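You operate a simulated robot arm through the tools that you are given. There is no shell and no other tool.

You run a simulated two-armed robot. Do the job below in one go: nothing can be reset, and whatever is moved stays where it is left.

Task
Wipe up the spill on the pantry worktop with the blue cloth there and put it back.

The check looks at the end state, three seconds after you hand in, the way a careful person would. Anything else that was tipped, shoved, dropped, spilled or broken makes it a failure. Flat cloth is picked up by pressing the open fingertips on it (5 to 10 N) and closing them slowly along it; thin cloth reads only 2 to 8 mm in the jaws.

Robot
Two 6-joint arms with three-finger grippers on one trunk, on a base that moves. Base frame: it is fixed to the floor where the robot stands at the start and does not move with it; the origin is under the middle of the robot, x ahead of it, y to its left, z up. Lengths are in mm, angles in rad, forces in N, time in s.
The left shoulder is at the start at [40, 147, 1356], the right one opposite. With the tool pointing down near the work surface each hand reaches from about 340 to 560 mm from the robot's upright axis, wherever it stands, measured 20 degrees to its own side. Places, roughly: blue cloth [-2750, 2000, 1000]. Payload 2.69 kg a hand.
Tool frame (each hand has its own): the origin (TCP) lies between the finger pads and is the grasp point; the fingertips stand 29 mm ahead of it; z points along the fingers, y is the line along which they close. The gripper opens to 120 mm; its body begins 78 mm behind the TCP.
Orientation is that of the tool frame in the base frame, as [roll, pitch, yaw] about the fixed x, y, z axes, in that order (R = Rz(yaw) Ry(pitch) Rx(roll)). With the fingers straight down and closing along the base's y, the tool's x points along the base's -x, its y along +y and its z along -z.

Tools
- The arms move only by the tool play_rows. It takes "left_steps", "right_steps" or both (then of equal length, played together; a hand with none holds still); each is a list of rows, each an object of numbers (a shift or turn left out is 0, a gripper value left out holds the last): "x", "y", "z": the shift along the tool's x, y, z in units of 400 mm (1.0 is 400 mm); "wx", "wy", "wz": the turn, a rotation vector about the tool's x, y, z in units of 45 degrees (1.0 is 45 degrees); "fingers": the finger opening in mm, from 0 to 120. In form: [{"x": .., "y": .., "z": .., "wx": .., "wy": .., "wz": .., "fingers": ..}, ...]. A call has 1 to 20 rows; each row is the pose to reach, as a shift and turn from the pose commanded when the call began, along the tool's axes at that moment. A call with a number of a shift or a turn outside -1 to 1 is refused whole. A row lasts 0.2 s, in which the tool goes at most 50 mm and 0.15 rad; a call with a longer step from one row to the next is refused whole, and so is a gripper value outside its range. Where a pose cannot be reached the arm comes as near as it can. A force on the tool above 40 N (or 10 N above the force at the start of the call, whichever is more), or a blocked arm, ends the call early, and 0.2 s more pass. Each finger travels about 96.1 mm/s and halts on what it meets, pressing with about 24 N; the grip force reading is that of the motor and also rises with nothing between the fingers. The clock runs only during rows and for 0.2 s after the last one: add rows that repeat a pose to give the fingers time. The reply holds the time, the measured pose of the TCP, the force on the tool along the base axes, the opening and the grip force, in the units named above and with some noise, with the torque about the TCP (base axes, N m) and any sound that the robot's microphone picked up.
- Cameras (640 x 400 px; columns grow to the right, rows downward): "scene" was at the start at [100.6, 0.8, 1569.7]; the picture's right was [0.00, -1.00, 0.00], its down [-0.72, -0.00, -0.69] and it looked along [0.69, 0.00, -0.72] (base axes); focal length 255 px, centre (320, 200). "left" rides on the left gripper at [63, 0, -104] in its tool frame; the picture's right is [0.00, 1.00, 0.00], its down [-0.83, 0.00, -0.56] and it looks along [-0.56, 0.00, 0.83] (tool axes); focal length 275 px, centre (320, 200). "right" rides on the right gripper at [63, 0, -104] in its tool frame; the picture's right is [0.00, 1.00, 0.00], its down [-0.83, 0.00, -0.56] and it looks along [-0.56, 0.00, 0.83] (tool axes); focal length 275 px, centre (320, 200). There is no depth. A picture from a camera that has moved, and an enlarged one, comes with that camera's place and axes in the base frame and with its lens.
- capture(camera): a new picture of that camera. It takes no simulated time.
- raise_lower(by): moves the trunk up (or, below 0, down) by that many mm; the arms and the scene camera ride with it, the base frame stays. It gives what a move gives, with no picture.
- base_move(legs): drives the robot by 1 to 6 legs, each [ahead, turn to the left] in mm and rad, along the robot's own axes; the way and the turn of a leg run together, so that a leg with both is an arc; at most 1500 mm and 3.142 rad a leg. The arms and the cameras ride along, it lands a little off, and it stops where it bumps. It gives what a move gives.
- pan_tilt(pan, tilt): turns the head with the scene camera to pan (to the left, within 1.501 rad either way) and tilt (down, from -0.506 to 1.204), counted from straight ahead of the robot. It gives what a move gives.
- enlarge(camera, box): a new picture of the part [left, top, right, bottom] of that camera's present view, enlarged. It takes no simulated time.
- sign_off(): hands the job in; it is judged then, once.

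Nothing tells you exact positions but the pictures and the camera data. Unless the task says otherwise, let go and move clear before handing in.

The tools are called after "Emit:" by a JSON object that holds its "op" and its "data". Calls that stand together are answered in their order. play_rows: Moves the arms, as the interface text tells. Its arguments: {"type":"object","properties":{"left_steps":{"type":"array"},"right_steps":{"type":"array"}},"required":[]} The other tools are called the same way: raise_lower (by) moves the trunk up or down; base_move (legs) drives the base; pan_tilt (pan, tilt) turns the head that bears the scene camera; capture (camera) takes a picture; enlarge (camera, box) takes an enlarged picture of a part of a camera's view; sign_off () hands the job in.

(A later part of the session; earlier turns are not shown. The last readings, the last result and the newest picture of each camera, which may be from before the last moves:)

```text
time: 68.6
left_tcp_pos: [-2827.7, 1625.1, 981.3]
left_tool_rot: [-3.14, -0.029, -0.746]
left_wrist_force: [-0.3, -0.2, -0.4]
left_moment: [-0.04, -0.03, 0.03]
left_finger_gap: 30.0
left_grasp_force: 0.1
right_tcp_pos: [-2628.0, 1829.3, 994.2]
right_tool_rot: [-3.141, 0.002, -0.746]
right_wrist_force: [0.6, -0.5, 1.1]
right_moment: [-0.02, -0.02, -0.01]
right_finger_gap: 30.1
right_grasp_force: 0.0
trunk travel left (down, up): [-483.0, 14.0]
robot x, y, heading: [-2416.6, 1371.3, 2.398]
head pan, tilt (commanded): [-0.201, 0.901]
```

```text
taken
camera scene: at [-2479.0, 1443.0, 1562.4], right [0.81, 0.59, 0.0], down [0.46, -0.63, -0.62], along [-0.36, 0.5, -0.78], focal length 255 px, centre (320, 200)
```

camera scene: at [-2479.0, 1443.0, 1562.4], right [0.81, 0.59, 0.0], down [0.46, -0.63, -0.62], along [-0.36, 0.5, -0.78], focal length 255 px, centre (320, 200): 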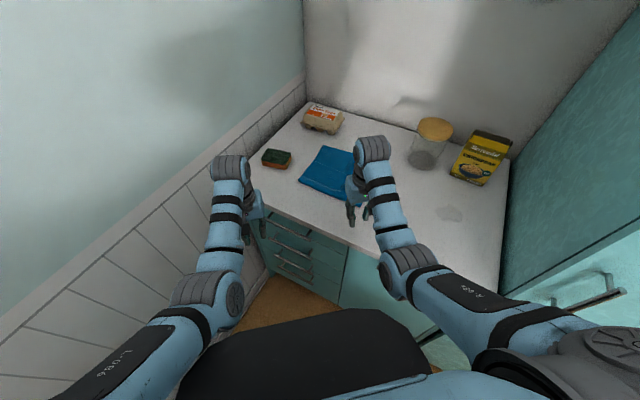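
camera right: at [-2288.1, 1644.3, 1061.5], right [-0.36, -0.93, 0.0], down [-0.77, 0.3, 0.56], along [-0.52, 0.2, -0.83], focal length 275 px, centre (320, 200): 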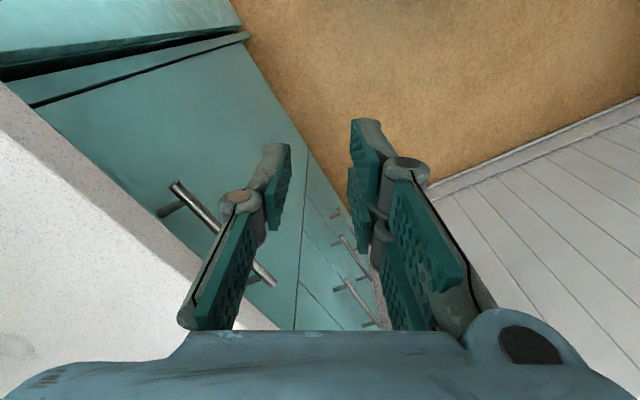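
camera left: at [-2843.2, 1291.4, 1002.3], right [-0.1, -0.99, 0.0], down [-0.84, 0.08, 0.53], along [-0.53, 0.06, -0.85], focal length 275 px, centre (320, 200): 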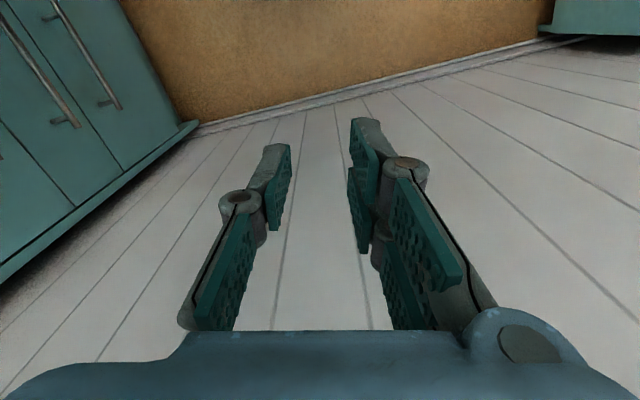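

Position is good: cloth, spill and items are all visible. I'll turn slightly right and go 200 mm forward to stand at the worktop.

Emit:
{"op": "base_move", "data": {"legs": [[0, -0.06], [195, 0]]}}

Emit:
{"op": "capture", "data": {"camera": "scene"}}

Emit:
{"op": "capture", "data": {"camera": "right"}}

Emit:
{"op": "capture", "data": {"camera": "left"}}

```text
time: 70.6
left_tcp_pos: [-2943.1, 1786.3, 985.1]
left_tool_rot: [-3.138, -0.025, -0.808]
left_wrist_force: [-0.4, -0.1, -0.2]
left_moment: [0.08, 0.02, 0.01]
left_finger_gap: 29.8
left_grasp_force: 0.1
right_tcp_pos: [-2734.1, 1978.1, 996.2]
right_tool_rot: [3.141, 0.004, -0.804]
right_wrist_force: [0.6, -0.4, -0.2]
right_moment: [0.01, 0.05, 0.01]
right_finger_gap: 30.1
right_grasp_force: 0.1
trunk travel left (down, up): [-483.0, 14.0]
robot x, y, heading: [-2553.9, 1508.9, 2.334]
head pan, tilt (commanded): [-0.201, 0.901]
```

```text
taken
camera scene: at [-2606.0, 1583.0, 1562.8], right [0.84, 0.54, 0.0], down [0.42, -0.66, -0.62], along [-0.34, 0.53, -0.78], focal length 255 px, centre (320, 200)
```

scene: 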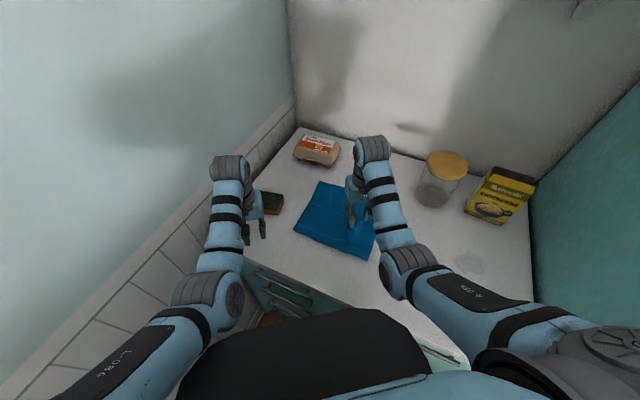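

```text
taken
camera right: at [-2689.2, 1933.0, 1100.4], right [-0.72, -0.7, 0.0], down [-0.58, 0.59, 0.56], along [-0.39, 0.4, -0.83], focal length 275 px, centre (320, 200)
```

right: 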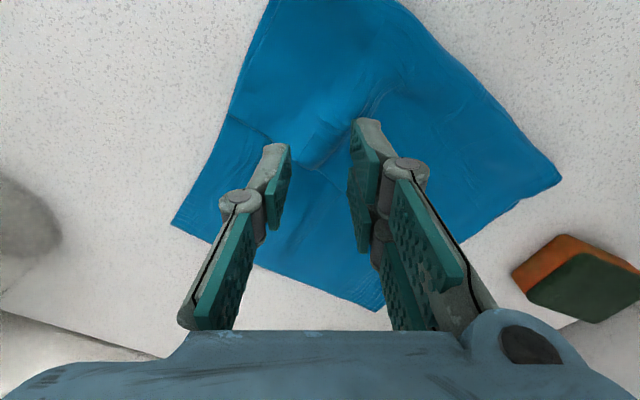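

```text
taken
camera left: at [-2902.3, 1742.9, 1089.1], right [-0.72, -0.69, 0.0], down [-0.58, 0.61, 0.54], along [-0.37, 0.39, -0.84], focal length 275 px, centre (320, 200)
```

left: 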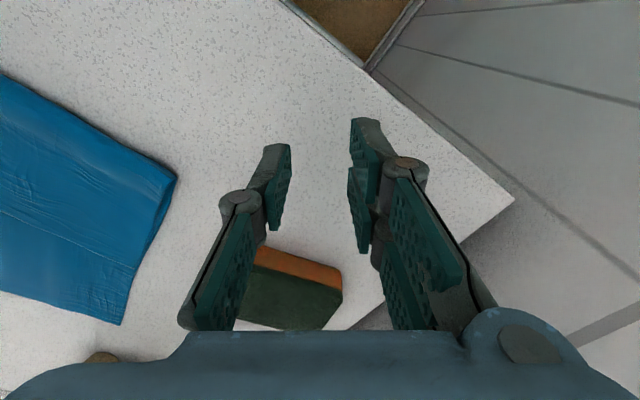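

I'm now standing in front of the worktop with the right hand above the cloth; recomputed cloth corners agree with a worktop height of about 905. I'll open the right fingers to 80 mm, centre over the cloth and descend to just above it.

Emit:
{"op": "play_rows", "data": {"right_steps": [{"x": -0.05, "y": 0.025, "fingers": 60}, {"x": -0.096, "y": 0.05, "fingers": 80}, {"x": -0.096, "y": 0.05, "z": 0.06, "fingers": 80}, {"x": -0.096, "y": 0.05, "z": 0.11, "fingers": 80}, {"x": -0.096, "y": 0.05, "z": 0.11, "fingers": 80}]}}

Emit:
{"op": "capture", "data": {"camera": "right"}}

```text
time: 71.8
left_tcp_pos: [-2946.0, 1788.6, 982.3]
left_tool_rot: [-3.141, -0.03, -0.807]
left_wrist_force: [-0.2, -0.9, 0.6]
left_moment: [-0.01, -0.01, 0.01]
left_finger_gap: 29.7
left_grasp_force: 0.1
right_tcp_pos: [-2777.5, 1995.3, 950.8]
right_tool_rot: [3.141, 0.001, -0.803]
right_wrist_force: [0.5, 0.1, -0.2]
right_moment: [0.01, 0.02, 0.01]
right_finger_gap: 80.0
right_grasp_force: 0.1
trunk travel left (down, up): [-483.0, 14.0]
robot x, y, heading: [-2555.0, 1508.6, 2.336]
head pan, tilt (commanded): [-0.201, 0.901]
```

```text
taken
camera right: at [-2733.6, 1949.4, 1054.4], right [-0.72, -0.7, 0.0], down [-0.58, 0.6, 0.56], along [-0.39, 0.4, -0.83], focal length 275 px, centre (320, 200)
```

right: 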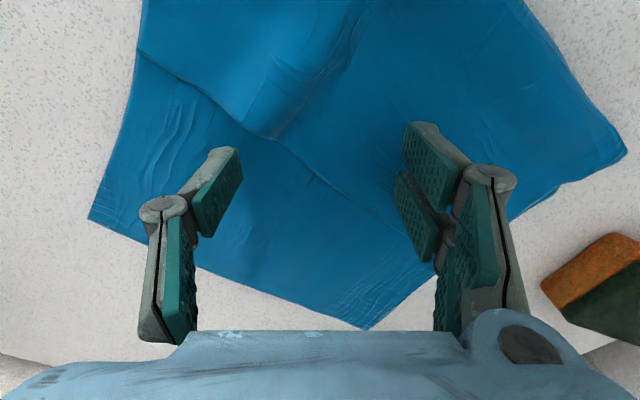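

The fingertips straddle the middle of the cloth about 17 mm above it. I'll descend gently and watch the force.

Emit:
{"op": "play_rows", "data": {"right_steps": [{"z": 0.015}, {"z": 0.03}, {"z": 0.03}]}}

```text
time: 72.6
left_tcp_pos: [-2946.3, 1788.9, 982.5]
left_tool_rot: [-3.139, -0.027, -0.808]
left_wrist_force: [0.5, -0.3, 0.3]
left_moment: [0.0, 0.03, 0.0]
left_finger_gap: 30.0
left_grasp_force: 0.0
right_tcp_pos: [-2776.8, 1994.5, 939.2]
right_tool_rot: [3.141, 0.001, -0.804]
right_wrist_force: [-0.3, 0.7, 0.3]
right_moment: [0.02, 0.02, -0.01]
right_finger_gap: 79.8
right_grasp_force: 0.1
trunk travel left (down, up): [-483.0, 14.0]
robot x, y, heading: [-2557.5, 1510.6, 2.337]
head pan, tilt (commanded): [-0.201, 0.901]
```

Emit:
{"op": "play_rows", "data": {"right_steps": [{"z": 0.005}, {"z": 0.01}, {"z": 0.01}]}}

```text
time: 73.4
left_tcp_pos: [-2945.5, 1789.1, 982.6]
left_tool_rot: [-3.14, -0.028, -0.806]
left_wrist_force: [-0.6, -0.4, 1.1]
left_moment: [0.01, -0.01, -0.03]
left_finger_gap: 29.9
left_grasp_force: 0.1
right_tcp_pos: [-2777.0, 1995.3, 936.3]
right_tool_rot: [-3.14, 0.001, -0.804]
right_wrist_force: [1.1, 0.8, 2.7]
right_moment: [-0.14, 0.12, -0.02]
right_finger_gap: 80.7
right_grasp_force: 0.5
trunk travel left (down, up): [-483.0, 14.0]
robot x, y, heading: [-2558.0, 1505.4, 2.34]
head pan, tilt (commanded): [-0.201, 0.901]
```

Contact begins at z≈936 (2.7 N). I'll press a bit further to reach 5–10 N.

Emit:
{"op": "play_rows", "data": {"right_steps": [{"z": 0.004}, {"z": 0.007}, {"z": 0.007}]}}

```text
time: 74.2
left_tcp_pos: [-2944.8, 1786.3, 983.9]
left_tool_rot: [-3.141, -0.025, -0.806]
left_wrist_force: [-0.2, 0.1, -0.2]
left_moment: [-0.02, 0.03, 0.0]
left_finger_gap: 30.1
left_grasp_force: 0.1
right_tcp_pos: [-2777.5, 1994.7, 933.8]
right_tool_rot: [3.141, 0.006, -0.803]
right_wrist_force: [-0.5, -1.7, 26.8]
right_moment: [-0.19, 0.11, -0.02]
right_finger_gap: 81.1
right_grasp_force: 10.2
trunk travel left (down, up): [-483.0, 14.0]
robot x, y, heading: [-2557.9, 1510.9, 2.337]
head pan, tilt (commanded): [-0.201, 0.901]
```

That pressed too hard (27 N); the surface is stiff at about 8.6 N/mm. I'll back off 2.2 mm.

Emit:
{"op": "play_rows", "data": {"right_steps": [{"z": -0.003}, {"z": -0.0056}, {"z": -0.0056}]}}

```text
time: 75.0
left_tcp_pos: [-2946.3, 1787.8, 984.0]
left_tool_rot: [-3.139, -0.026, -0.807]
left_wrist_force: [-0.6, -0.2, -0.6]
left_moment: [0.01, 0.01, 0.01]
left_finger_gap: 29.7
left_grasp_force: 0.1
right_tcp_pos: [-2776.6, 1994.5, 935.5]
right_tool_rot: [-3.141, 0.001, -0.803]
right_wrist_force: [1.1, 1.7, 6.9]
right_moment: [-0.08, 0.06, -0.01]
right_finger_gap: 80.7
right_grasp_force: 0.3
trunk travel left (down, up): [-483.0, 14.0]
robot x, y, heading: [-2554.2, 1505.6, 2.338]
head pan, tilt (commanded): [-0.201, 0.901]
```

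Now 6.9 N, good. I'll start closing slowly while checking the force.

Emit:
{"op": "play_rows", "data": {"right_steps": [{"fingers": 76}, {"fingers": 72}, {"fingers": 68}, {"fingers": 64}, {"fingers": 60}, {"fingers": 56}, {"fingers": 52}, {"fingers": 48}]}}

Emit:
{"op": "capture", "data": {"camera": "right"}}

```text
time: 76.8
left_tcp_pos: [-2945.1, 1787.2, 983.3]
left_tool_rot: [-3.141, -0.028, -0.806]
left_wrist_force: [0.1, 0.1, 0.0]
left_moment: [0.04, 0.05, 0.04]
left_finger_gap: 30.0
left_grasp_force: 0.1
right_tcp_pos: [-2777.0, 1993.4, 933.8]
right_tool_rot: [3.141, 0.001, -0.805]
right_wrist_force: [-0.2, -0.8, 12.3]
right_moment: [-0.08, 0.07, 0.03]
right_finger_gap: 49.4
right_grasp_force: 5.7
trunk travel left (down, up): [-483.0, 14.0]
robot x, y, heading: [-2554.5, 1509.0, 2.335]
head pan, tilt (commanded): [-0.201, 0.901]
```

```text
taken
camera right: at [-2732.4, 1948.6, 1038.7], right [-0.72, -0.7, 0.0], down [-0.58, 0.6, 0.56], along [-0.39, 0.4, -0.83], focal length 275 px, centre (320, 200)
```

right: 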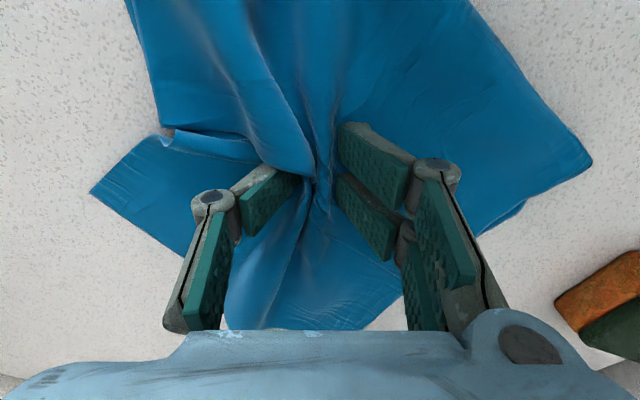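

The cloth is gathering between the fingers. Force rose to 12 N, so I'll ease up about 0.5 mm and continue closing slowly.

Emit:
{"op": "play_rows", "data": {"right_steps": [{"z": -0.0012, "fingers": 46}, {"z": -0.0012, "fingers": 42}, {"z": -0.0012, "fingers": 38}, {"z": -0.0012, "fingers": 34}, {"z": -0.0012, "fingers": 30}, {"z": -0.0012, "fingers": 26}, {"z": -0.0012, "fingers": 22}]}}

Emit:
{"op": "capture", "data": {"camera": "right"}}

```text
time: 78.4
left_tcp_pos: [-2943.7, 1786.1, 986.0]
left_tool_rot: [-3.139, -0.024, -0.805]
left_wrist_force: [-0.4, 0.2, -0.3]
left_moment: [0.01, -0.04, 0.02]
left_finger_gap: 29.8
left_grasp_force: 0.1
right_tcp_pos: [-2776.4, 1993.7, 938.7]
right_tool_rot: [-3.139, 0.009, -0.805]
right_wrist_force: [-1.5, 2.6, 33.0]
right_moment: [0.06, 0.0, -0.02]
right_finger_gap: 22.2
right_grasp_force: 0.0
trunk travel left (down, up): [-483.0, 14.0]
robot x, y, heading: [-2554.8, 1505.6, 2.334]
head pan, tilt (commanded): [-0.201, 0.901]
```

```text
taken
camera right: at [-2732.0, 1947.1, 1041.5], right [-0.72, -0.7, 0.0], down [-0.58, 0.59, 0.56], along [-0.39, 0.4, -0.83], focal length 275 px, centre (320, 200)
```

right: 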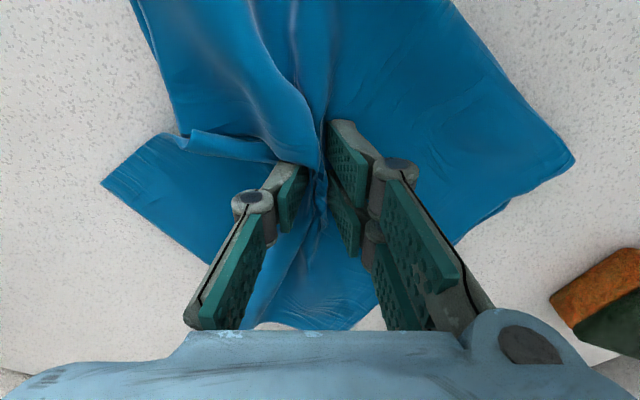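

Closing makes the tips reach lower, so the force rose to 33 N. I'll lift 3 mm and finish closing with small upward allowances.

Emit:
{"op": "play_rows", "data": {"right_steps": [{"z": -0.004, "fingers": 22}, {"z": -0.0075, "fingers": 22}, {"z": -0.0075, "fingers": 18}, {"z": -0.008, "fingers": 14}, {"z": -0.0085, "fingers": 10}]}}

```text
time: 79.6
left_tcp_pos: [-2943.9, 1786.3, 983.3]
left_tool_rot: [-3.139, -0.026, -0.805]
left_wrist_force: [0.4, -0.2, -0.3]
left_moment: [-0.02, 0.04, 0.02]
left_finger_gap: 29.8
left_grasp_force: 0.0
right_tcp_pos: [-2776.2, 1993.3, 938.9]
right_tool_rot: [-3.141, 0.003, -0.805]
right_wrist_force: [1.7, 0.2, 13.2]
right_moment: [-0.11, 0.0, 0.02]
right_finger_gap: 8.7
right_grasp_force: 0.0
trunk travel left (down, up): [-483.0, 14.0]
robot x, y, heading: [-2555.9, 1510.2, 2.335]
head pan, tilt (commanded): [-0.201, 0.901]
```

Emit:
{"op": "play_rows", "data": {"right_steps": [{"z": -0.001, "fingers": 6}, {"z": -0.001, "fingers": 3}, {"z": -0.001, "fingers": 0}, {"z": -0.001, "fingers": 0}, {"z": -0.001, "fingers": 0}]}}

Emit:
{"op": "capture", "data": {"camera": "right"}}

```text
time: 80.8
left_tcp_pos: [-2946.2, 1789.1, 983.1]
left_tool_rot: [-3.139, -0.028, -0.807]
left_wrist_force: [0.4, -0.4, 1.4]
left_moment: [0.01, 0.02, 0.0]
left_finger_gap: 30.3
left_grasp_force: 0.1
right_tcp_pos: [-2777.7, 1994.3, 938.9]
right_tool_rot: [-3.141, 0.002, -0.803]
right_wrist_force: [0.4, -0.7, 3.7]
right_moment: [-0.03, -0.03, 0.01]
right_finger_gap: 5.0
right_grasp_force: 23.2
trunk travel left (down, up): [-483.0, 14.0]
robot x, y, heading: [-2555.7, 1505.4, 2.337]
head pan, tilt (commanded): [-0.201, 0.901]
```

```text
taken
camera right: at [-2733.1, 1948.9, 1042.9], right [-0.72, -0.7, 0.0], down [-0.58, 0.6, 0.56], along [-0.39, 0.4, -0.83], focal length 275 px, centre (320, 200)
```

right: 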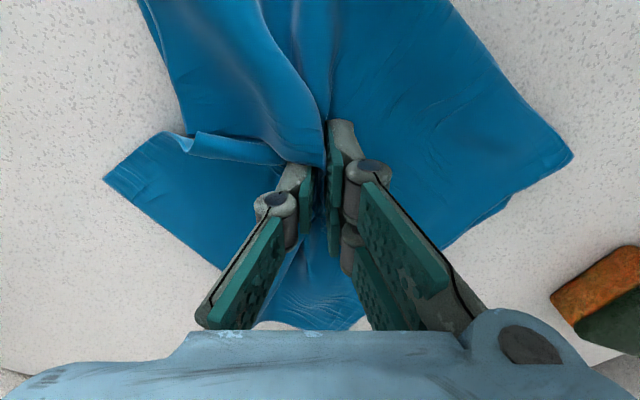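

The cloth is firmly pinched (5 mm gap, 23 N grip). I'll lift it 8 mm and carry it in a slight bow towards the front, halfway to the spill, then check.

Emit:
{"op": "play_rows", "data": {"right_steps": [{"z": -0.02}, {"x": 0.043, "y": -0.0387, "z": -0.02}, {"x": 0.0856, "y": -0.0777, "z": -0.02}, {"x": 0.1271, "y": -0.1174, "z": -0.02}, {"x": 0.1675, "y": -0.1579, "z": -0.02}, {"x": 0.2063, "y": -0.1997, "z": -0.02}, {"x": 0.2431, "y": -0.2428, "z": -0.02}, {"x": 0.2779, "y": -0.2876, "z": -0.02}, {"x": 0.3103, "y": -0.334, "z": -0.02}]}}

Emit:
{"op": "capture", "data": {"camera": "scene"}}

Emit:
{"op": "capture", "data": {"camera": "right"}}

```text
time: 82.8
left_tcp_pos: [-2944.6, 1789.4, 983.6]
left_tool_rot: [-3.14, -0.027, -0.806]
left_wrist_force: [0.7, 0.0, -0.3]
left_moment: [0.0, -0.01, 0.02]
left_finger_gap: 29.8
left_grasp_force: 0.1
right_tcp_pos: [-2595.1, 1998.7, 947.3]
right_tool_rot: [3.14, 0.001, -0.804]
right_wrist_force: [0.0, -0.4, -0.2]
right_moment: [0.0, 0.01, 0.0]
right_finger_gap: 4.6
right_grasp_force: 24.0
trunk travel left (down, up): [-483.0, 14.0]
robot x, y, heading: [-2556.0, 1511.1, 2.336]
head pan, tilt (commanded): [-0.201, 0.901]
```

```text
taken
camera scene: at [-2608.5, 1587.4, 1562.5], right [0.84, 0.54, 0.0], down [0.42, -0.66, -0.62], along [-0.33, 0.52, -0.78], focal length 255 px, centre (320, 200)
```

scene: 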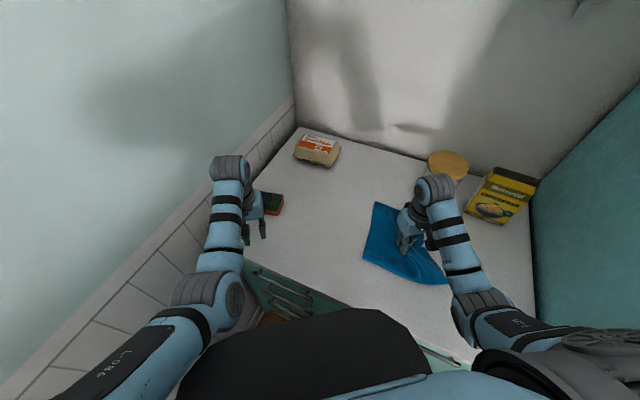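

```text
taken
camera right: at [-2550.0, 1953.0, 1050.5], right [-0.72, -0.7, 0.0], down [-0.58, 0.6, 0.56], along [-0.39, 0.4, -0.83], focal length 275 px, centre (320, 200)
```

right: 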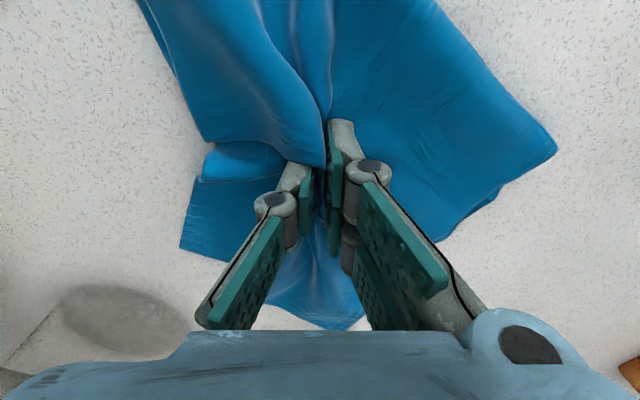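

The cloth follows nicely and clears the jar. I'll carry it the rest of the way over the spill.

Emit:
{"op": "play_rows", "data": {"right_steps": [{"x": 0.0301, "y": -0.0481}, {"x": 0.0579, "y": -0.0978}, {"x": 0.0837, "y": -0.1492}, {"x": 0.1075, "y": -0.2019}, {"x": 0.1297, "y": -0.2559}, {"x": 0.1506, "y": -0.3107}, {"x": 0.1706, "y": -0.3662}, {"x": 0.1902, "y": -0.422}, {"x": 0.1902, "y": -0.422}]}}

Emit:
{"op": "capture", "data": {"camera": "scene"}}

Emit:
{"op": "capture", "data": {"camera": "right"}}

```text
time: 84.8
left_tcp_pos: [-2957.5, 1789.5, 977.4]
left_tool_rot: [-3.133, -0.038, -0.807]
left_wrist_force: [0.3, -1.0, 0.3]
left_moment: [0.01, 0.01, -0.01]
left_finger_gap: 30.0
left_grasp_force: 0.0
right_tcp_pos: [-2431.2, 2060.8, 947.8]
right_tool_rot: [-3.135, -0.008, -0.805]
right_wrist_force: [0.7, -0.4, 0.3]
right_moment: [0.01, 0.02, 0.01]
right_finger_gap: 4.8
right_grasp_force: 24.0
trunk travel left (down, up): [-483.0, 14.0]
robot x, y, heading: [-2556.6, 1508.0, 2.34]
head pan, tilt (commanded): [-0.201, 0.901]
```

```text
taken
camera scene: at [-2629.3, 1587.4, 1561.4], right [0.84, 0.54, 0.01], down [0.43, -0.66, -0.62], along [-0.32, 0.52, -0.79], focal length 255 px, centre (320, 200)
```

scene: 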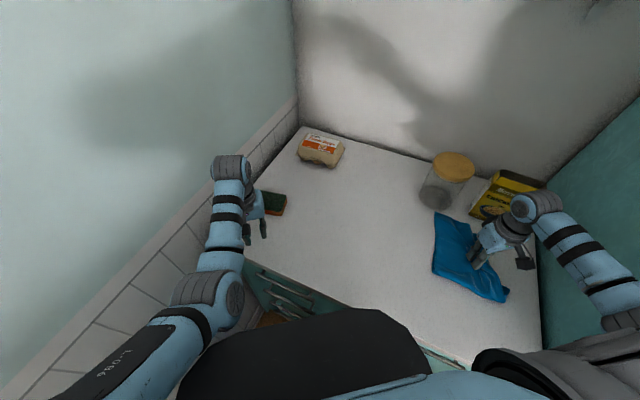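

```text
taken
camera right: at [-2387.4, 2015.6, 1051.7], right [-0.72, -0.7, -0.01], down [-0.58, 0.6, 0.55], along [-0.38, 0.4, -0.83], focal length 275 px, centre (320, 200)
```

right: 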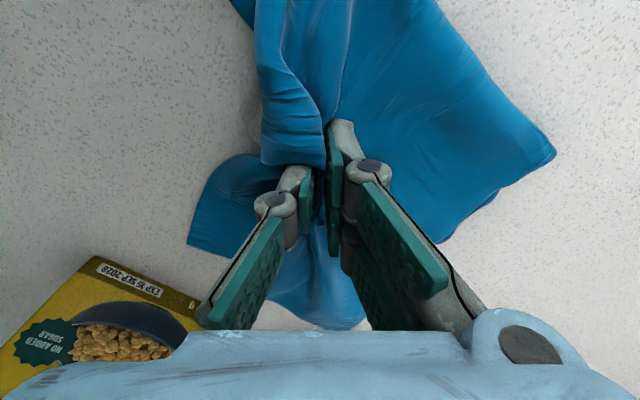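

The robot has leaned about 20 mm to the left: my right elbow is probably pressing on the tall cupboard. I'll back the hand off at once and look at the elbow.

Emit:
{"op": "play_rows", "data": {"right_steps": [{"x": -0.02, "y": 0.056}, {"x": -0.04, "y": 0.112}, {"x": -0.06, "y": 0.166}, {"x": -0.06, "y": 0.166}]}}

Emit:
{"op": "pan_tilt", "data": {"pan": -0.9, "tilt": 0.9}}

Emit:
{"op": "capture", "data": {"camera": "scene"}}

```text
time: 85.8
left_tcp_pos: [-2945.6, 1788.2, 982.3]
left_tool_rot: [-3.139, -0.028, -0.806]
left_wrist_force: [-0.5, -0.4, 1.4]
left_moment: [0.0, 0.05, 0.0]
left_finger_gap: 30.2
left_grasp_force: 0.1
right_tcp_pos: [-2484.6, 2030.7, 947.4]
right_tool_rot: [-3.141, 0.001, -0.805]
right_wrist_force: [-0.2, -0.3, 0.3]
right_moment: [0.04, 0.02, 0.0]
right_finger_gap: 4.7
right_grasp_force: 23.4
trunk travel left (down, up): [-483.0, 14.0]
robot x, y, heading: [-2558.0, 1509.5, 2.333]
head pan, tilt (commanded): [-0.201, 0.901]
```

```text
time: 86.9
left_tcp_pos: [-2944.9, 1787.5, 982.7]
left_tool_rot: [-3.139, -0.028, -0.806]
left_wrist_force: [0.6, 0.2, -0.4]
left_moment: [-0.02, -0.01, -0.02]
left_finger_gap: 29.9
left_grasp_force: 0.1
right_tcp_pos: [-2484.0, 2031.4, 946.0]
right_tool_rot: [3.141, 0.002, -0.804]
right_wrist_force: [-0.4, -0.1, -0.2]
right_moment: [0.0, 0.03, -0.03]
right_finger_gap: 4.8
right_grasp_force: 24.3
trunk travel left (down, up): [-483.0, 14.0]
robot x, y, heading: [-2557.1, 1509.1, 2.335]
head pan, tilt (commanded): [-0.901, 0.901]
```

```text
taken
camera scene: at [-2560.0, 1598.0, 1562.4], right [0.99, -0.13, 0.0], down [-0.1, -0.78, -0.62], along [0.08, 0.62, -0.78], focal length 255 px, centre (320, 200)
```

scene: 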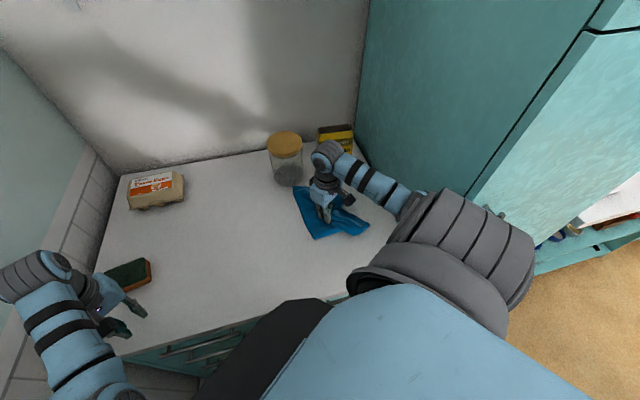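

With the hand backed off the lean is gone; the elbow was meeting the tall cupboard's side. I'll move the hand a bit left, then turn the base right about 0.37 rad so the arm reaches straight in to the spill with the elbow clear.

Emit:
{"op": "play_rows", "data": {"right_steps": [{"x": -0.054, "y": 0.047, "z": -0.01}, {"x": -0.107, "y": 0.094, "z": -0.01}, {"x": -0.161, "y": 0.14, "z": -0.01}, {"x": -0.214, "y": 0.187, "z": -0.01}, {"x": -0.268, "y": 0.234, "z": -0.01}, {"x": -0.268, "y": 0.234, "z": -0.01}]}}

Emit:
{"op": "capture", "data": {"camera": "scene"}}

```text
time: 88.3
left_tcp_pos: [-2946.6, 1788.8, 982.3]
left_tool_rot: [-3.139, -0.027, -0.807]
left_wrist_force: [-0.1, 0.6, -0.1]
left_moment: [-0.03, -0.04, 0.02]
left_finger_gap: 30.2
left_grasp_force: 0.0
right_tcp_pos: [-2627.4, 2043.1, 950.8]
right_tool_rot: [-3.141, 0.002, -0.804]
right_wrist_force: [0.2, 1.0, -0.2]
right_moment: [0.01, 0.0, -0.02]
right_finger_gap: 4.6
right_grasp_force: 24.2
trunk travel left (down, up): [-483.0, 14.0]
robot x, y, heading: [-2556.7, 1506.6, 2.335]
head pan, tilt (commanded): [-0.901, 0.901]
```

```text
taken
camera scene: at [-2559.2, 1598.1, 1562.4], right [0.99, -0.13, 0.0], down [-0.1, -0.78, -0.62], along [0.08, 0.62, -0.78], focal length 255 px, centre (320, 200)
```

scene: 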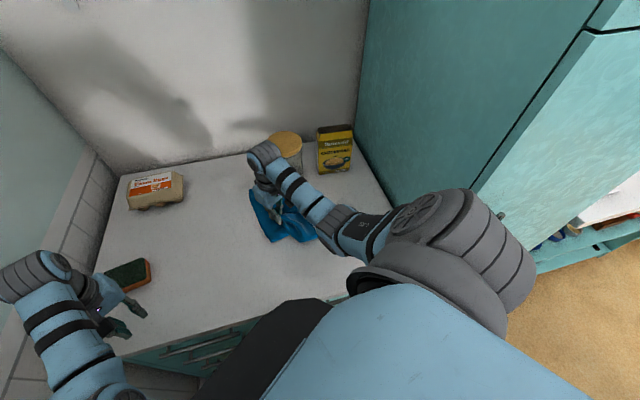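

I'll enlarge the spill area to see its current state.

Emit:
{"op": "enlarge", "data": {"camera": "scene", "box": [270, 150, 430, 260]}}

```text
3.64 times, centred on (350, 205) of scene
camera zoom: at [-2559.2, 1598.1, 1562.4], right [0.99, -0.13, 0.0], down [-0.1, -0.78, -0.62], along [0.08, 0.62, -0.78], focal length 926 px, centre (211, 182)
```

zoom: 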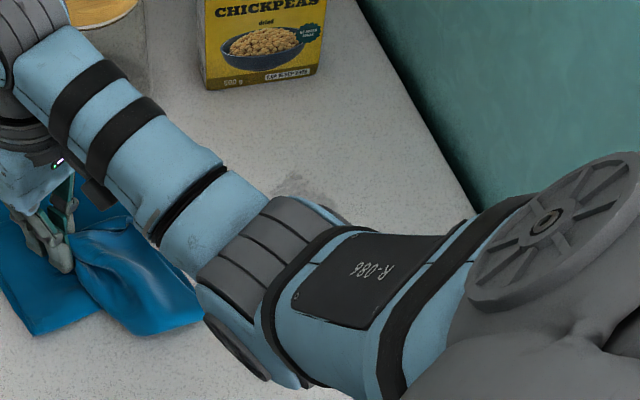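

The spill patch is still there, partly hidden behind my arm. Now I turn the base right.

Emit:
{"op": "base_move", "data": {"legs": [[0, -0.37]]}}

Emit:
{"op": "pan_tilt", "data": {"pan": -0.5, "tilt": 0.9}}

Emit:
{"op": "capture", "data": {"camera": "scene"}}

Emit:
{"op": "capture", "data": {"camera": "right"}}

```text
time: 89.8
left_tcp_pos: [-2818.3, 1911.7, 982.1]
left_tool_rot: [-3.141, -0.027, -1.176]
left_wrist_force: [0.2, 0.2, 0.0]
left_moment: [-0.01, 0.03, -0.03]
left_finger_gap: 30.0
left_grasp_force: 0.0
right_tcp_pos: [-2429.6, 2033.4, 950.4]
right_tool_rot: [3.141, 0.001, -1.174]
right_wrist_force: [0.9, 0.3, 0.3]
right_moment: [0.01, -0.02, 0.04]
right_finger_gap: 4.8
right_grasp_force: 23.8
trunk travel left (down, up): [-483.0, 14.0]
robot x, y, heading: [-2553.6, 1506.6, 1.972]
head pan, tilt (commanded): [-0.901, 0.901]
```

```text
time: 90.7
left_tcp_pos: [-2819.0, 1912.1, 982.2]
left_tool_rot: [-3.14, -0.027, -1.177]
left_wrist_force: [0.3, 0.0, 0.4]
left_moment: [-0.02, 0.01, -0.02]
left_finger_gap: 30.0
left_grasp_force: 0.0
right_tcp_pos: [-2428.6, 2034.0, 949.7]
right_tool_rot: [3.14, 0.003, -1.174]
right_wrist_force: [-0.4, 0.2, -0.6]
right_moment: [0.01, 0.05, 0.05]
right_finger_gap: 4.8
right_grasp_force: 23.8
trunk travel left (down, up): [-483.0, 14.0]
robot x, y, heading: [-2551.7, 1509.0, 1.97]
head pan, tilt (commanded): [-0.499, 0.901]
```

```text
taken
camera scene: at [-2555.5, 1602.5, 1562.4], right [0.99, -0.1, 0.0], down [-0.08, -0.78, -0.62], along [0.06, 0.62, -0.78], focal length 255 px, centre (320, 200)
```

scene: 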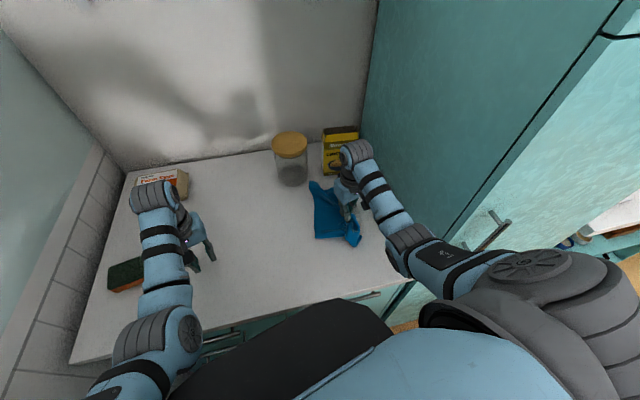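

```text
taken
camera right: at [-2403.3, 1975.1, 1053.9], right [-0.92, -0.39, 0.0], down [-0.32, 0.76, 0.56], along [-0.22, 0.51, -0.83], focal length 275 px, centre (320, 200)
```

right: 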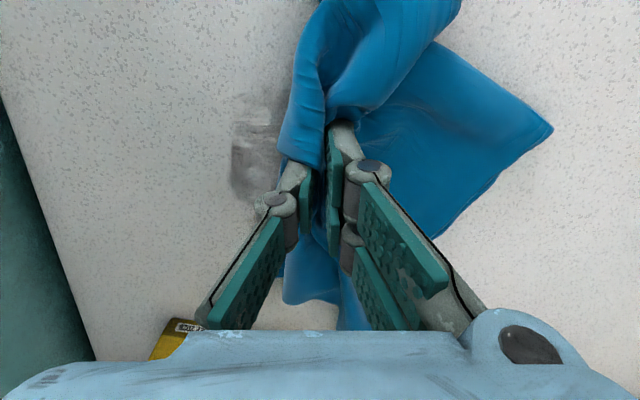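

The elbow is clear now and the remaining spill shows beside the cloth at about [-2395, 2050]. I'll lower the cloth onto the worktop until it presses lightly.

Emit:
{"op": "play_rows", "data": {"right_steps": [{"z": 0.015}, {"z": 0.025}, {"z": 0.025}]}}

```text
time: 91.5
left_tcp_pos: [-2818.0, 1911.5, 981.8]
left_tool_rot: [-3.139, -0.028, -1.174]
left_wrist_force: [-0.2, -0.3, -0.3]
left_moment: [0.0, -0.02, 0.0]
left_finger_gap: 30.1
left_grasp_force: 0.0
right_tcp_pos: [-2428.2, 2033.8, 941.4]
right_tool_rot: [3.141, 0.003, -1.175]
right_wrist_force: [0.3, 1.4, 9.9]
right_moment: [0.05, -0.05, 0.03]
right_finger_gap: 4.6
right_grasp_force: 24.1
trunk travel left (down, up): [-483.0, 14.0]
robot x, y, heading: [-2556.9, 1509.0, 1.967]
head pan, tilt (commanded): [-0.499, 0.901]
```

Pressing at 10 N now. I'll make the first wiping stroke across the spill and back.

Emit:
{"op": "play_rows", "data": {"right_steps": [{"y": -0.03}, {"y": -0.06}, {"y": -0.09}, {"y": -0.12}, {"y": -0.14}, {"y": -0.11}, {"y": -0.08}, {"y": -0.05}, {"y": -0.02}, {"y": 0.01}, {"y": 0.04}, {"y": 0.07}, {"y": 0.1}]}}

Emit:
{"op": "capture", "data": {"camera": "right"}}

```text
time: 94.3
left_tcp_pos: [-2818.1, 1909.9, 983.4]
left_tool_rot: [-3.14, -0.028, -1.175]
left_wrist_force: [-0.5, 0.6, 0.6]
left_moment: [0.0, -0.02, 0.02]
left_finger_gap: 29.9
left_grasp_force: 0.0
right_tcp_pos: [-2465.4, 2017.3, 942.1]
right_tool_rot: [-3.141, 0.003, -1.175]
right_wrist_force: [1.8, 1.1, 7.5]
right_moment: [0.0, -0.08, 0.03]
right_finger_gap: 4.8
right_grasp_force: 24.3
trunk travel left (down, up): [-483.0, 14.0]
robot x, y, heading: [-2557.7, 1505.2, 1.966]
head pan, tilt (commanded): [-0.499, 0.901]
```

```text
taken
camera right: at [-2440.8, 1958.8, 1044.5], right [-0.92, -0.39, 0.0], down [-0.32, 0.76, 0.56], along [-0.22, 0.51, -0.83], focal length 275 px, centre (320, 200)
```

right: 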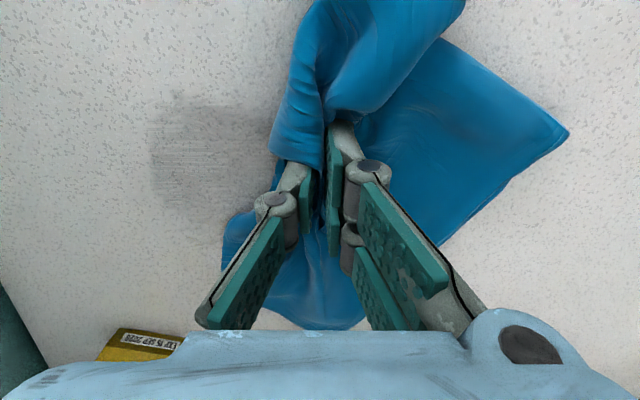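

The spill is fading where the cloth passed. I'll continue with further passes, stepping the strokes toward the back of the patch.

Emit:
{"op": "play_rows", "data": {"right_steps": [{"x": -0.045, "y": 0}, {"x": -0.045, "y": -0.035}, {"x": -0.045, "y": -0.07}, {"x": -0.045, "y": -0.105}, {"x": -0.045, "y": -0.14}, {"x": -0.045, "y": -0.175}, {"x": -0.045, "y": -0.21}, {"x": -0.045, "y": -0.245}, {"x": -0.09, "y": -0.245}, {"x": -0.09, "y": -0.21}, {"x": -0.09, "y": -0.175}, {"x": -0.09, "y": -0.14}, {"x": -0.09, "y": -0.105}, {"x": -0.09, "y": -0.07}, {"x": -0.09, "y": -0.035}, {"x": -0.09, "y": 0}]}}

Emit:
{"op": "capture", "data": {"camera": "right"}}

Emit:
{"op": "capture", "data": {"camera": "scene"}}

```text
time: 97.7
left_tcp_pos: [-2818.3, 1910.1, 983.3]
left_tool_rot: [-3.141, -0.027, -1.175]
left_wrist_force: [0.1, 0.1, -0.2]
left_moment: [0.0, 0.0, -0.01]
left_finger_gap: 29.8
left_grasp_force: 0.1
right_tcp_pos: [-2479.4, 2050.3, 941.1]
right_tool_rot: [3.141, 0.001, -1.175]
right_wrist_force: [1.8, 1.0, 7.3]
right_moment: [0.02, -0.07, 0.03]
right_finger_gap: 4.6
right_grasp_force: 23.5
trunk travel left (down, up): [-483.0, 14.0]
robot x, y, heading: [-2555.7, 1506.6, 1.972]
head pan, tilt (commanded): [-0.499, 0.901]
```

```text
taken
camera right: at [-2454.4, 1992.2, 1044.4], right [-0.92, -0.39, 0.0], down [-0.32, 0.76, 0.56], along [-0.22, 0.51, -0.83], focal length 275 px, centre (320, 200)
```

right: 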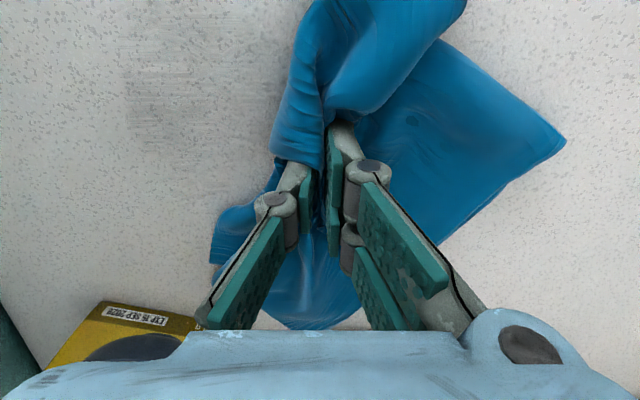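

```text
taken
camera scene: at [-2555.7, 1601.2, 1562.5], right [0.99, -0.1, 0.0], down [-0.08, -0.78, -0.62], along [0.06, 0.62, -0.78], focal length 255 px, centre (320, 200)
```

scene: 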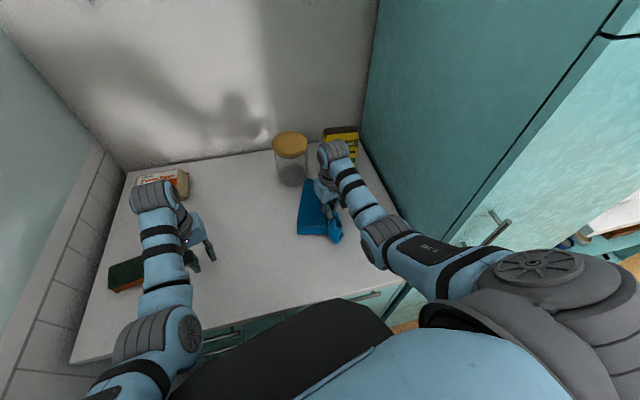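

The patch is nearly gone. I'll enlarge to see any residue.

Emit:
{"op": "enlarge", "data": {"camera": "right", "box": [60, 0, 320, 220]}}

Emit:
{"op": "enlarge", "data": {"camera": "scene", "box": [290, 150, 420, 260]}}

```text
1.82 times, centred on (190, 110) of right
camera zoom: at [-2454.4, 1992.2, 1044.4], right [-0.92, -0.39, 0.0], down [-0.32, 0.76, 0.56], along [-0.22, 0.51, -0.83], focal length 500 px, centre (556, 364)
```

zoom: 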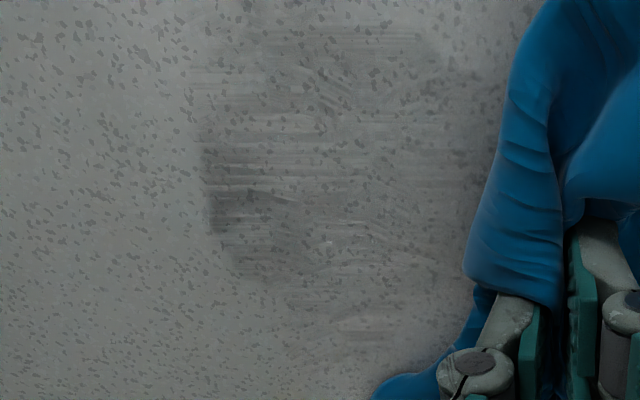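

```text
3.64 times, centred on (355, 205) of scene
camera zoom: at [-2555.7, 1601.2, 1562.5], right [0.99, -0.1, 0.0], down [-0.08, -0.78, -0.62], along [0.06, 0.62, -0.78], focal length 926 px, centre (193, 182)
```

zoom: 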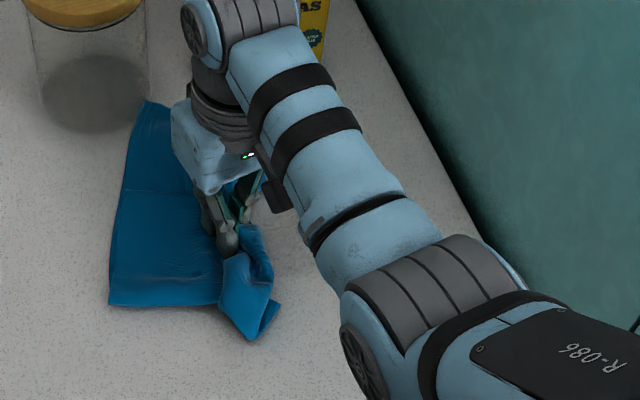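

Residue remains mainly on the right side around [-2385, 2060] with a faint film. I'll do finer passes shifted right and toward the front.

Emit:
{"op": "play_rows", "data": {"right_steps": [{"x": 0.06, "y": -0.01}, {"x": 0.125, "y": -0.025}, {"x": 0.125, "y": -0.065}, {"x": 0.125, "y": -0.105}, {"x": 0.125, "y": -0.145}, {"x": 0.125, "y": -0.185}, {"x": 0.125, "y": -0.225}, {"x": 0.125, "y": -0.2625}, {"x": 0.085, "y": -0.2625}, {"x": 0.085, "y": -0.225}, {"x": 0.085, "y": -0.185}, {"x": 0.085, "y": -0.145}, {"x": 0.085, "y": -0.105}, {"x": 0.085, "y": -0.065}, {"x": 0.085, "y": -0.025}]}}

Emit:
{"op": "capture", "data": {"camera": "right"}}

```text
time: 100.9
left_tcp_pos: [-2818.8, 1910.3, 982.9]
left_tool_rot: [-3.14, -0.026, -1.176]
left_wrist_force: [-0.6, 0.4, -0.7]
left_moment: [-0.01, 0.01, 0.0]
left_finger_gap: 30.2
left_grasp_force: 0.2
right_tcp_pos: [-2456.8, 2022.8, 939.5]
right_tool_rot: [-3.141, 0.002, -1.175]
right_wrist_force: [3.3, 0.4, 9.5]
right_moment: [0.02, -0.08, 0.05]
right_finger_gap: 4.8
right_grasp_force: 23.8
trunk travel left (down, up): [-483.0, 14.0]
robot x, y, heading: [-2554.7, 1509.0, 1.965]
head pan, tilt (commanded): [-0.499, 0.901]
```

```text
taken
camera right: at [-2431.9, 1964.2, 1044.2], right [-0.92, -0.39, 0.0], down [-0.32, 0.76, 0.56], along [-0.22, 0.51, -0.83], focal length 275 px, centre (320, 200)
```

right: 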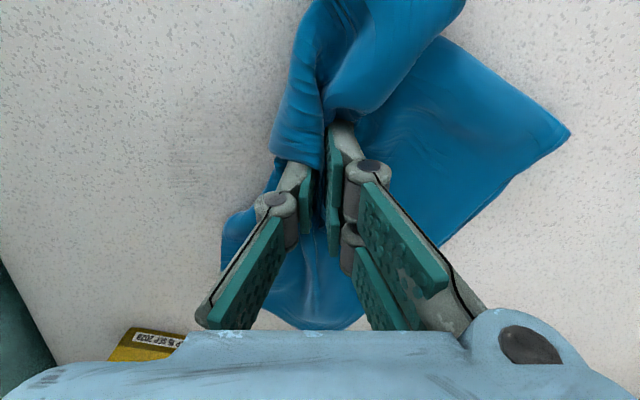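

Almost clear. Continuing with passes stepping toward the back.

Emit:
{"op": "play_rows", "data": {"right_steps": [{"x": -0.04, "y": 0}, {"x": -0.04, "y": -0.04}, {"x": -0.04, "y": -0.08}, {"x": -0.04, "y": -0.12}, {"x": -0.04, "y": -0.16}, {"x": -0.04, "y": -0.2}, {"x": -0.04, "y": -0.2375}, {"x": -0.08, "y": -0.2375}, {"x": -0.08, "y": -0.2}, {"x": -0.08, "y": -0.16}, {"x": -0.08, "y": -0.12}, {"x": -0.08, "y": -0.08}, {"x": -0.08, "y": -0.04}, {"x": -0.08, "y": 0}]}}

Emit:
{"op": "enlarge", "data": {"camera": "right", "box": [60, 0, 320, 220]}}

```text
time: 103.9
left_tcp_pos: [-2818.4, 1910.2, 983.0]
left_tool_rot: [-3.14, -0.028, -1.174]
left_wrist_force: [-0.7, -0.4, -0.1]
left_moment: [0.03, 0.01, -0.02]
left_finger_gap: 29.8
left_grasp_force: 0.1
right_tcp_pos: [-2469.7, 2053.0, 940.1]
right_tool_rot: [-3.141, 0.003, -1.173]
right_wrist_force: [2.7, 1.5, 6.9]
right_moment: [0.02, -0.12, 0.03]
right_finger_gap: 4.4
right_grasp_force: 24.6
trunk travel left (down, up): [-483.0, 14.0]
robot x, y, heading: [-2557.3, 1507.8, 1.972]
head pan, tilt (commanded): [-0.499, 0.901]
```

```text
1.82 times, centred on (190, 110) of right
camera zoom: at [-2444.4, 1994.3, 1044.3], right [-0.92, -0.39, 0.0], down [-0.32, 0.76, 0.56], along [-0.22, 0.51, -0.83], focal length 500 px, centre (556, 364)
```

zoom: 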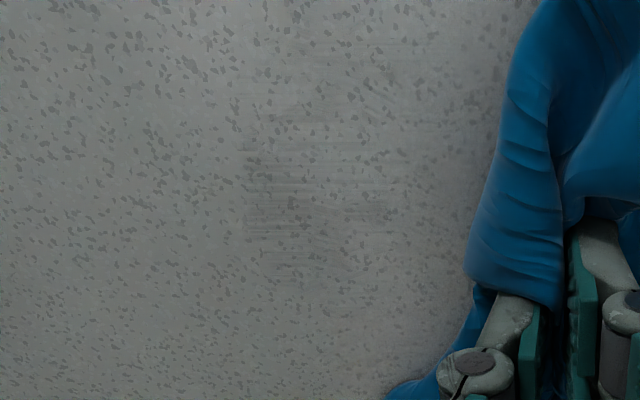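

Only a very faint film remains around [-2400, 2056]. I'll do another fine round over it.

Emit:
{"op": "play_rows", "data": {"right_steps": [{"x": 0.05, "y": -0.02}, {"x": 0.09, "y": -0.06}, {"x": 0.09, "y": -0.105}, {"x": 0.09, "y": -0.15}, {"x": 0.09, "y": -0.195}, {"x": 0.09, "y": -0.235}, {"x": 0.07, "y": -0.235}, {"x": 0.07, "y": -0.195}, {"x": 0.07, "y": -0.15}, {"x": 0.07, "y": -0.105}, {"x": 0.07, "y": -0.06}, {"x": 0.05, "y": -0.06}, {"x": 0.05, "y": -0.105}, {"x": 0.05, "y": -0.15}, {"x": 0.05, "y": -0.195}, {"x": 0.05, "y": -0.235}]}}

Emit:
{"op": "play_rows", "data": {"right_steps": [{"x": -0.025, "y": 0}, {"x": -0.025, "y": 0.045}, {"x": -0.025, "y": 0.09}, {"x": -0.025, "y": 0.135}, {"x": -0.025, "y": 0.18}, {"x": -0.055, "y": 0.18}, {"x": -0.055, "y": 0.135}, {"x": -0.055, "y": 0.09}, {"x": -0.055, "y": 0.045}, {"x": -0.055, "y": 0.0}, {"x": -0.085, "y": 0.02}, {"x": -0.085, "y": 0.06}, {"x": -0.085, "y": 0.105}, {"x": -0.085, "y": 0.15}, {"x": -0.085, "y": 0.2}, {"x": -0.085, "y": 0.245}]}}

Emit:
{"op": "enlarge", "data": {"camera": "right", "box": [60, 0, 320, 220]}}

Emit:
{"op": "capture", "data": {"camera": "right"}}

```text
time: 107.3
left_tcp_pos: [-2819.0, 1909.9, 982.1]
left_tool_rot: [-3.139, -0.028, -1.175]
left_wrist_force: [-0.6, -0.6, -0.2]
left_moment: [0.01, 0.0, -0.01]
left_finger_gap: 29.9
left_grasp_force: 0.0
right_tcp_pos: [-2374.5, 2071.3, 940.3]
right_tool_rot: [3.141, 0.002, -1.176]
right_wrist_force: [-2.0, -1.3, 5.0]
right_moment: [-0.01, 0.07, 0.08]
right_finger_gap: 4.8
right_grasp_force: 24.2
trunk travel left (down, up): [-483.0, 14.0]
robot x, y, heading: [-2555.5, 1510.4, 1.967]
head pan, tilt (commanded): [-0.499, 0.901]
```

```text
time: 110.7
left_tcp_pos: [-2818.5, 1908.9, 983.2]
left_tool_rot: [-3.14, -0.027, -1.175]
left_wrist_force: [-0.6, 0.4, 0.8]
left_moment: [-0.04, -0.03, -0.02]
left_finger_gap: 30.2
left_grasp_force: 0.1
right_tcp_pos: [-2478.1, 2063.7, 940.7]
right_tool_rot: [3.14, 0.004, -1.177]
right_wrist_force: [2.8, 1.9, 9.7]
right_moment: [0.0, -0.08, 0.01]
right_finger_gap: 4.7
right_grasp_force: 24.1
trunk travel left (down, up): [-483.0, 14.0]
robot x, y, heading: [-2556.2, 1505.0, 1.965]
head pan, tilt (commanded): [-0.499, 0.901]
```

```text
1.82 times, centred on (190, 110) of right
camera zoom: at [-2453.3, 2004.2, 1044.1], right [-0.92, -0.39, 0.0], down [-0.32, 0.76, 0.56], along [-0.22, 0.51, -0.83], focal length 500 px, centre (556, 364)
```

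zoom: 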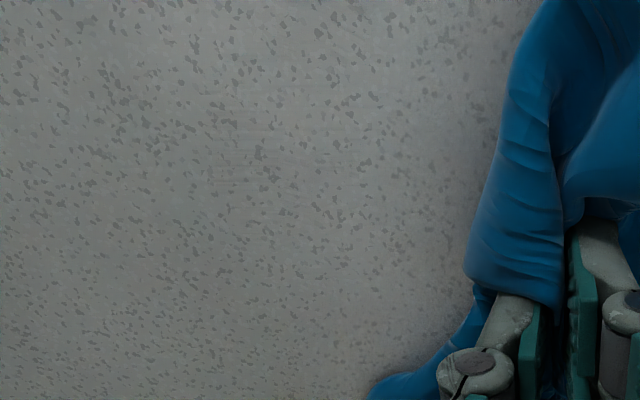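

```text
taken
camera right: at [-2453.3, 2004.2, 1044.1], right [-0.92, -0.39, 0.0], down [-0.32, 0.76, 0.56], along [-0.22, 0.51, -0.83], focal length 275 px, centre (320, 200)
```

right: 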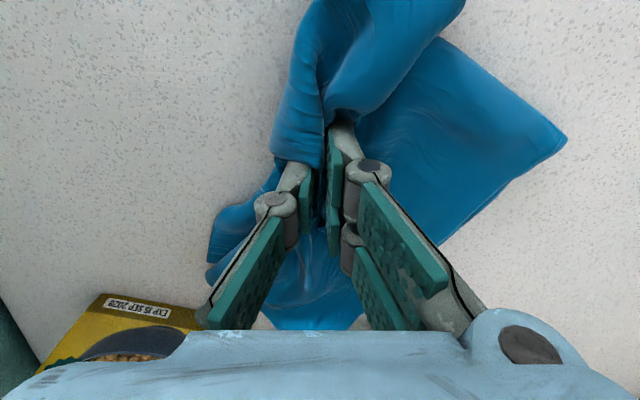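

The worktop looks clean where the spill was. Before going back I'll check the cloth's trailing corner relative to the jar with the scene camera.

Emit:
{"op": "enlarge", "data": {"camera": "scene", "box": [250, 120, 410, 260]}}

```text
2.86 times, centred on (330, 190) of scene
camera zoom: at [-2555.9, 1600.6, 1562.6], right [0.99, -0.1, 0.0], down [-0.08, -0.78, -0.62], along [0.06, 0.62, -0.78], focal length 728 px, centre (291, 229)
```

zoom: 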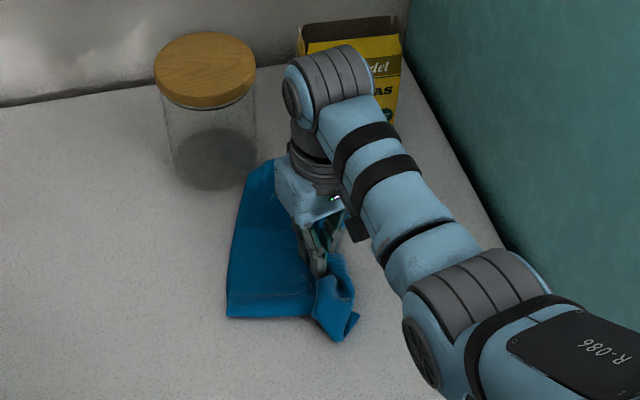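

The cloth's corner lies right beside the jar, so I'll first draw the hand straight toward me 70 mm, with a slight lift, before turning.

Emit:
{"op": "play_rows", "data": {"right_steps": [{"z": -0.01, "x": 0.02}, {"z": -0.02, "x": 0.06}, {"z": -0.025, "x": 0.1}, {"z": -0.025, "x": 0.14}, {"z": -0.025, "x": 0.18}, {"z": -0.025, "x": 0.18}]}}

Emit:
{"op": "capture", "data": {"camera": "scene"}}

Emit:
{"op": "enlarge", "data": {"camera": "scene", "box": [250, 120, 410, 260]}}

Emit:
{"op": "capture", "data": {"camera": "right"}}

```text
time: 112.1
left_tcp_pos: [-2818.4, 1910.4, 981.2]
left_tool_rot: [-3.14, -0.027, -1.172]
left_wrist_force: [0.5, -0.3, -0.5]
left_moment: [0.03, 0.0, 0.0]
left_finger_gap: 29.9
left_grasp_force: 0.0
right_tcp_pos: [-2450.8, 1998.0, 949.3]
right_tool_rot: [3.141, 0.002, -1.172]
right_wrist_force: [-0.4, -0.4, -0.2]
right_moment: [0.01, -0.01, 0.0]
right_finger_gap: 4.7
right_grasp_force: 24.0
trunk travel left (down, up): [-483.0, 14.0]
robot x, y, heading: [-2557.2, 1507.2, 1.968]
head pan, tilt (commanded): [-0.499, 0.901]
```

```text
taken
camera scene: at [-2555.8, 1602.5, 1562.4], right [0.99, -0.1, 0.0], down [-0.08, -0.78, -0.62], along [0.06, 0.62, -0.78], focal length 255 px, centre (320, 200)
```

scene: 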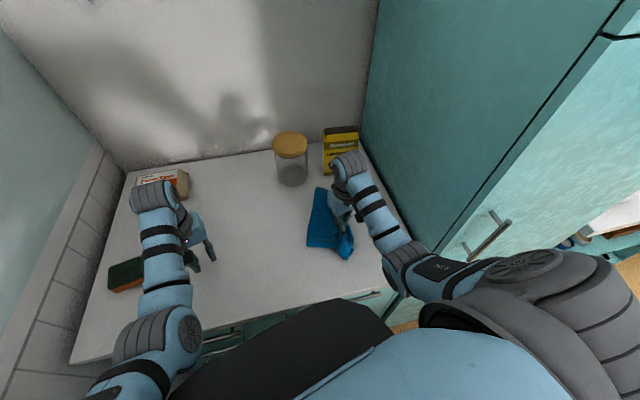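

```text
2.86 times, centred on (330, 190) of scene
camera zoom: at [-2555.8, 1602.5, 1562.4], right [0.99, -0.1, 0.0], down [-0.08, -0.78, -0.62], along [0.06, 0.62, -0.78], focal length 728 px, centre (291, 229)
```

zoom: 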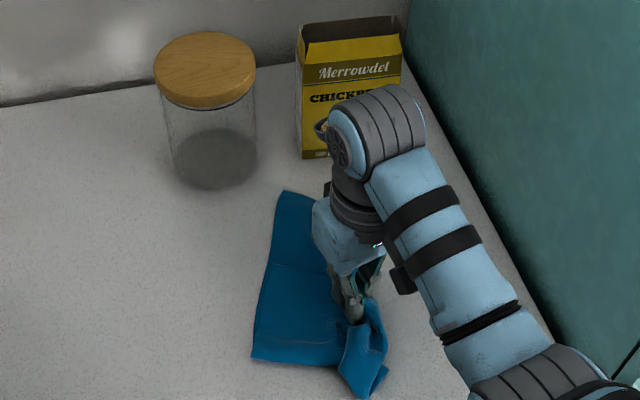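

```text
taken
camera right: at [-2425.6, 1939.7, 1053.7], right [-0.92, -0.39, 0.0], down [-0.32, 0.76, 0.56], along [-0.22, 0.51, -0.83], focal length 275 px, centre (320, 200)
```

right: 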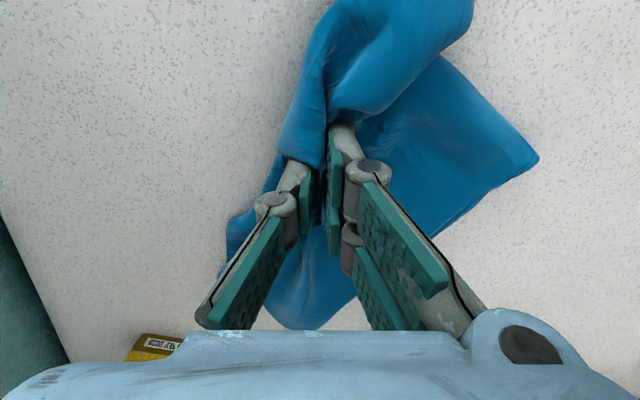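

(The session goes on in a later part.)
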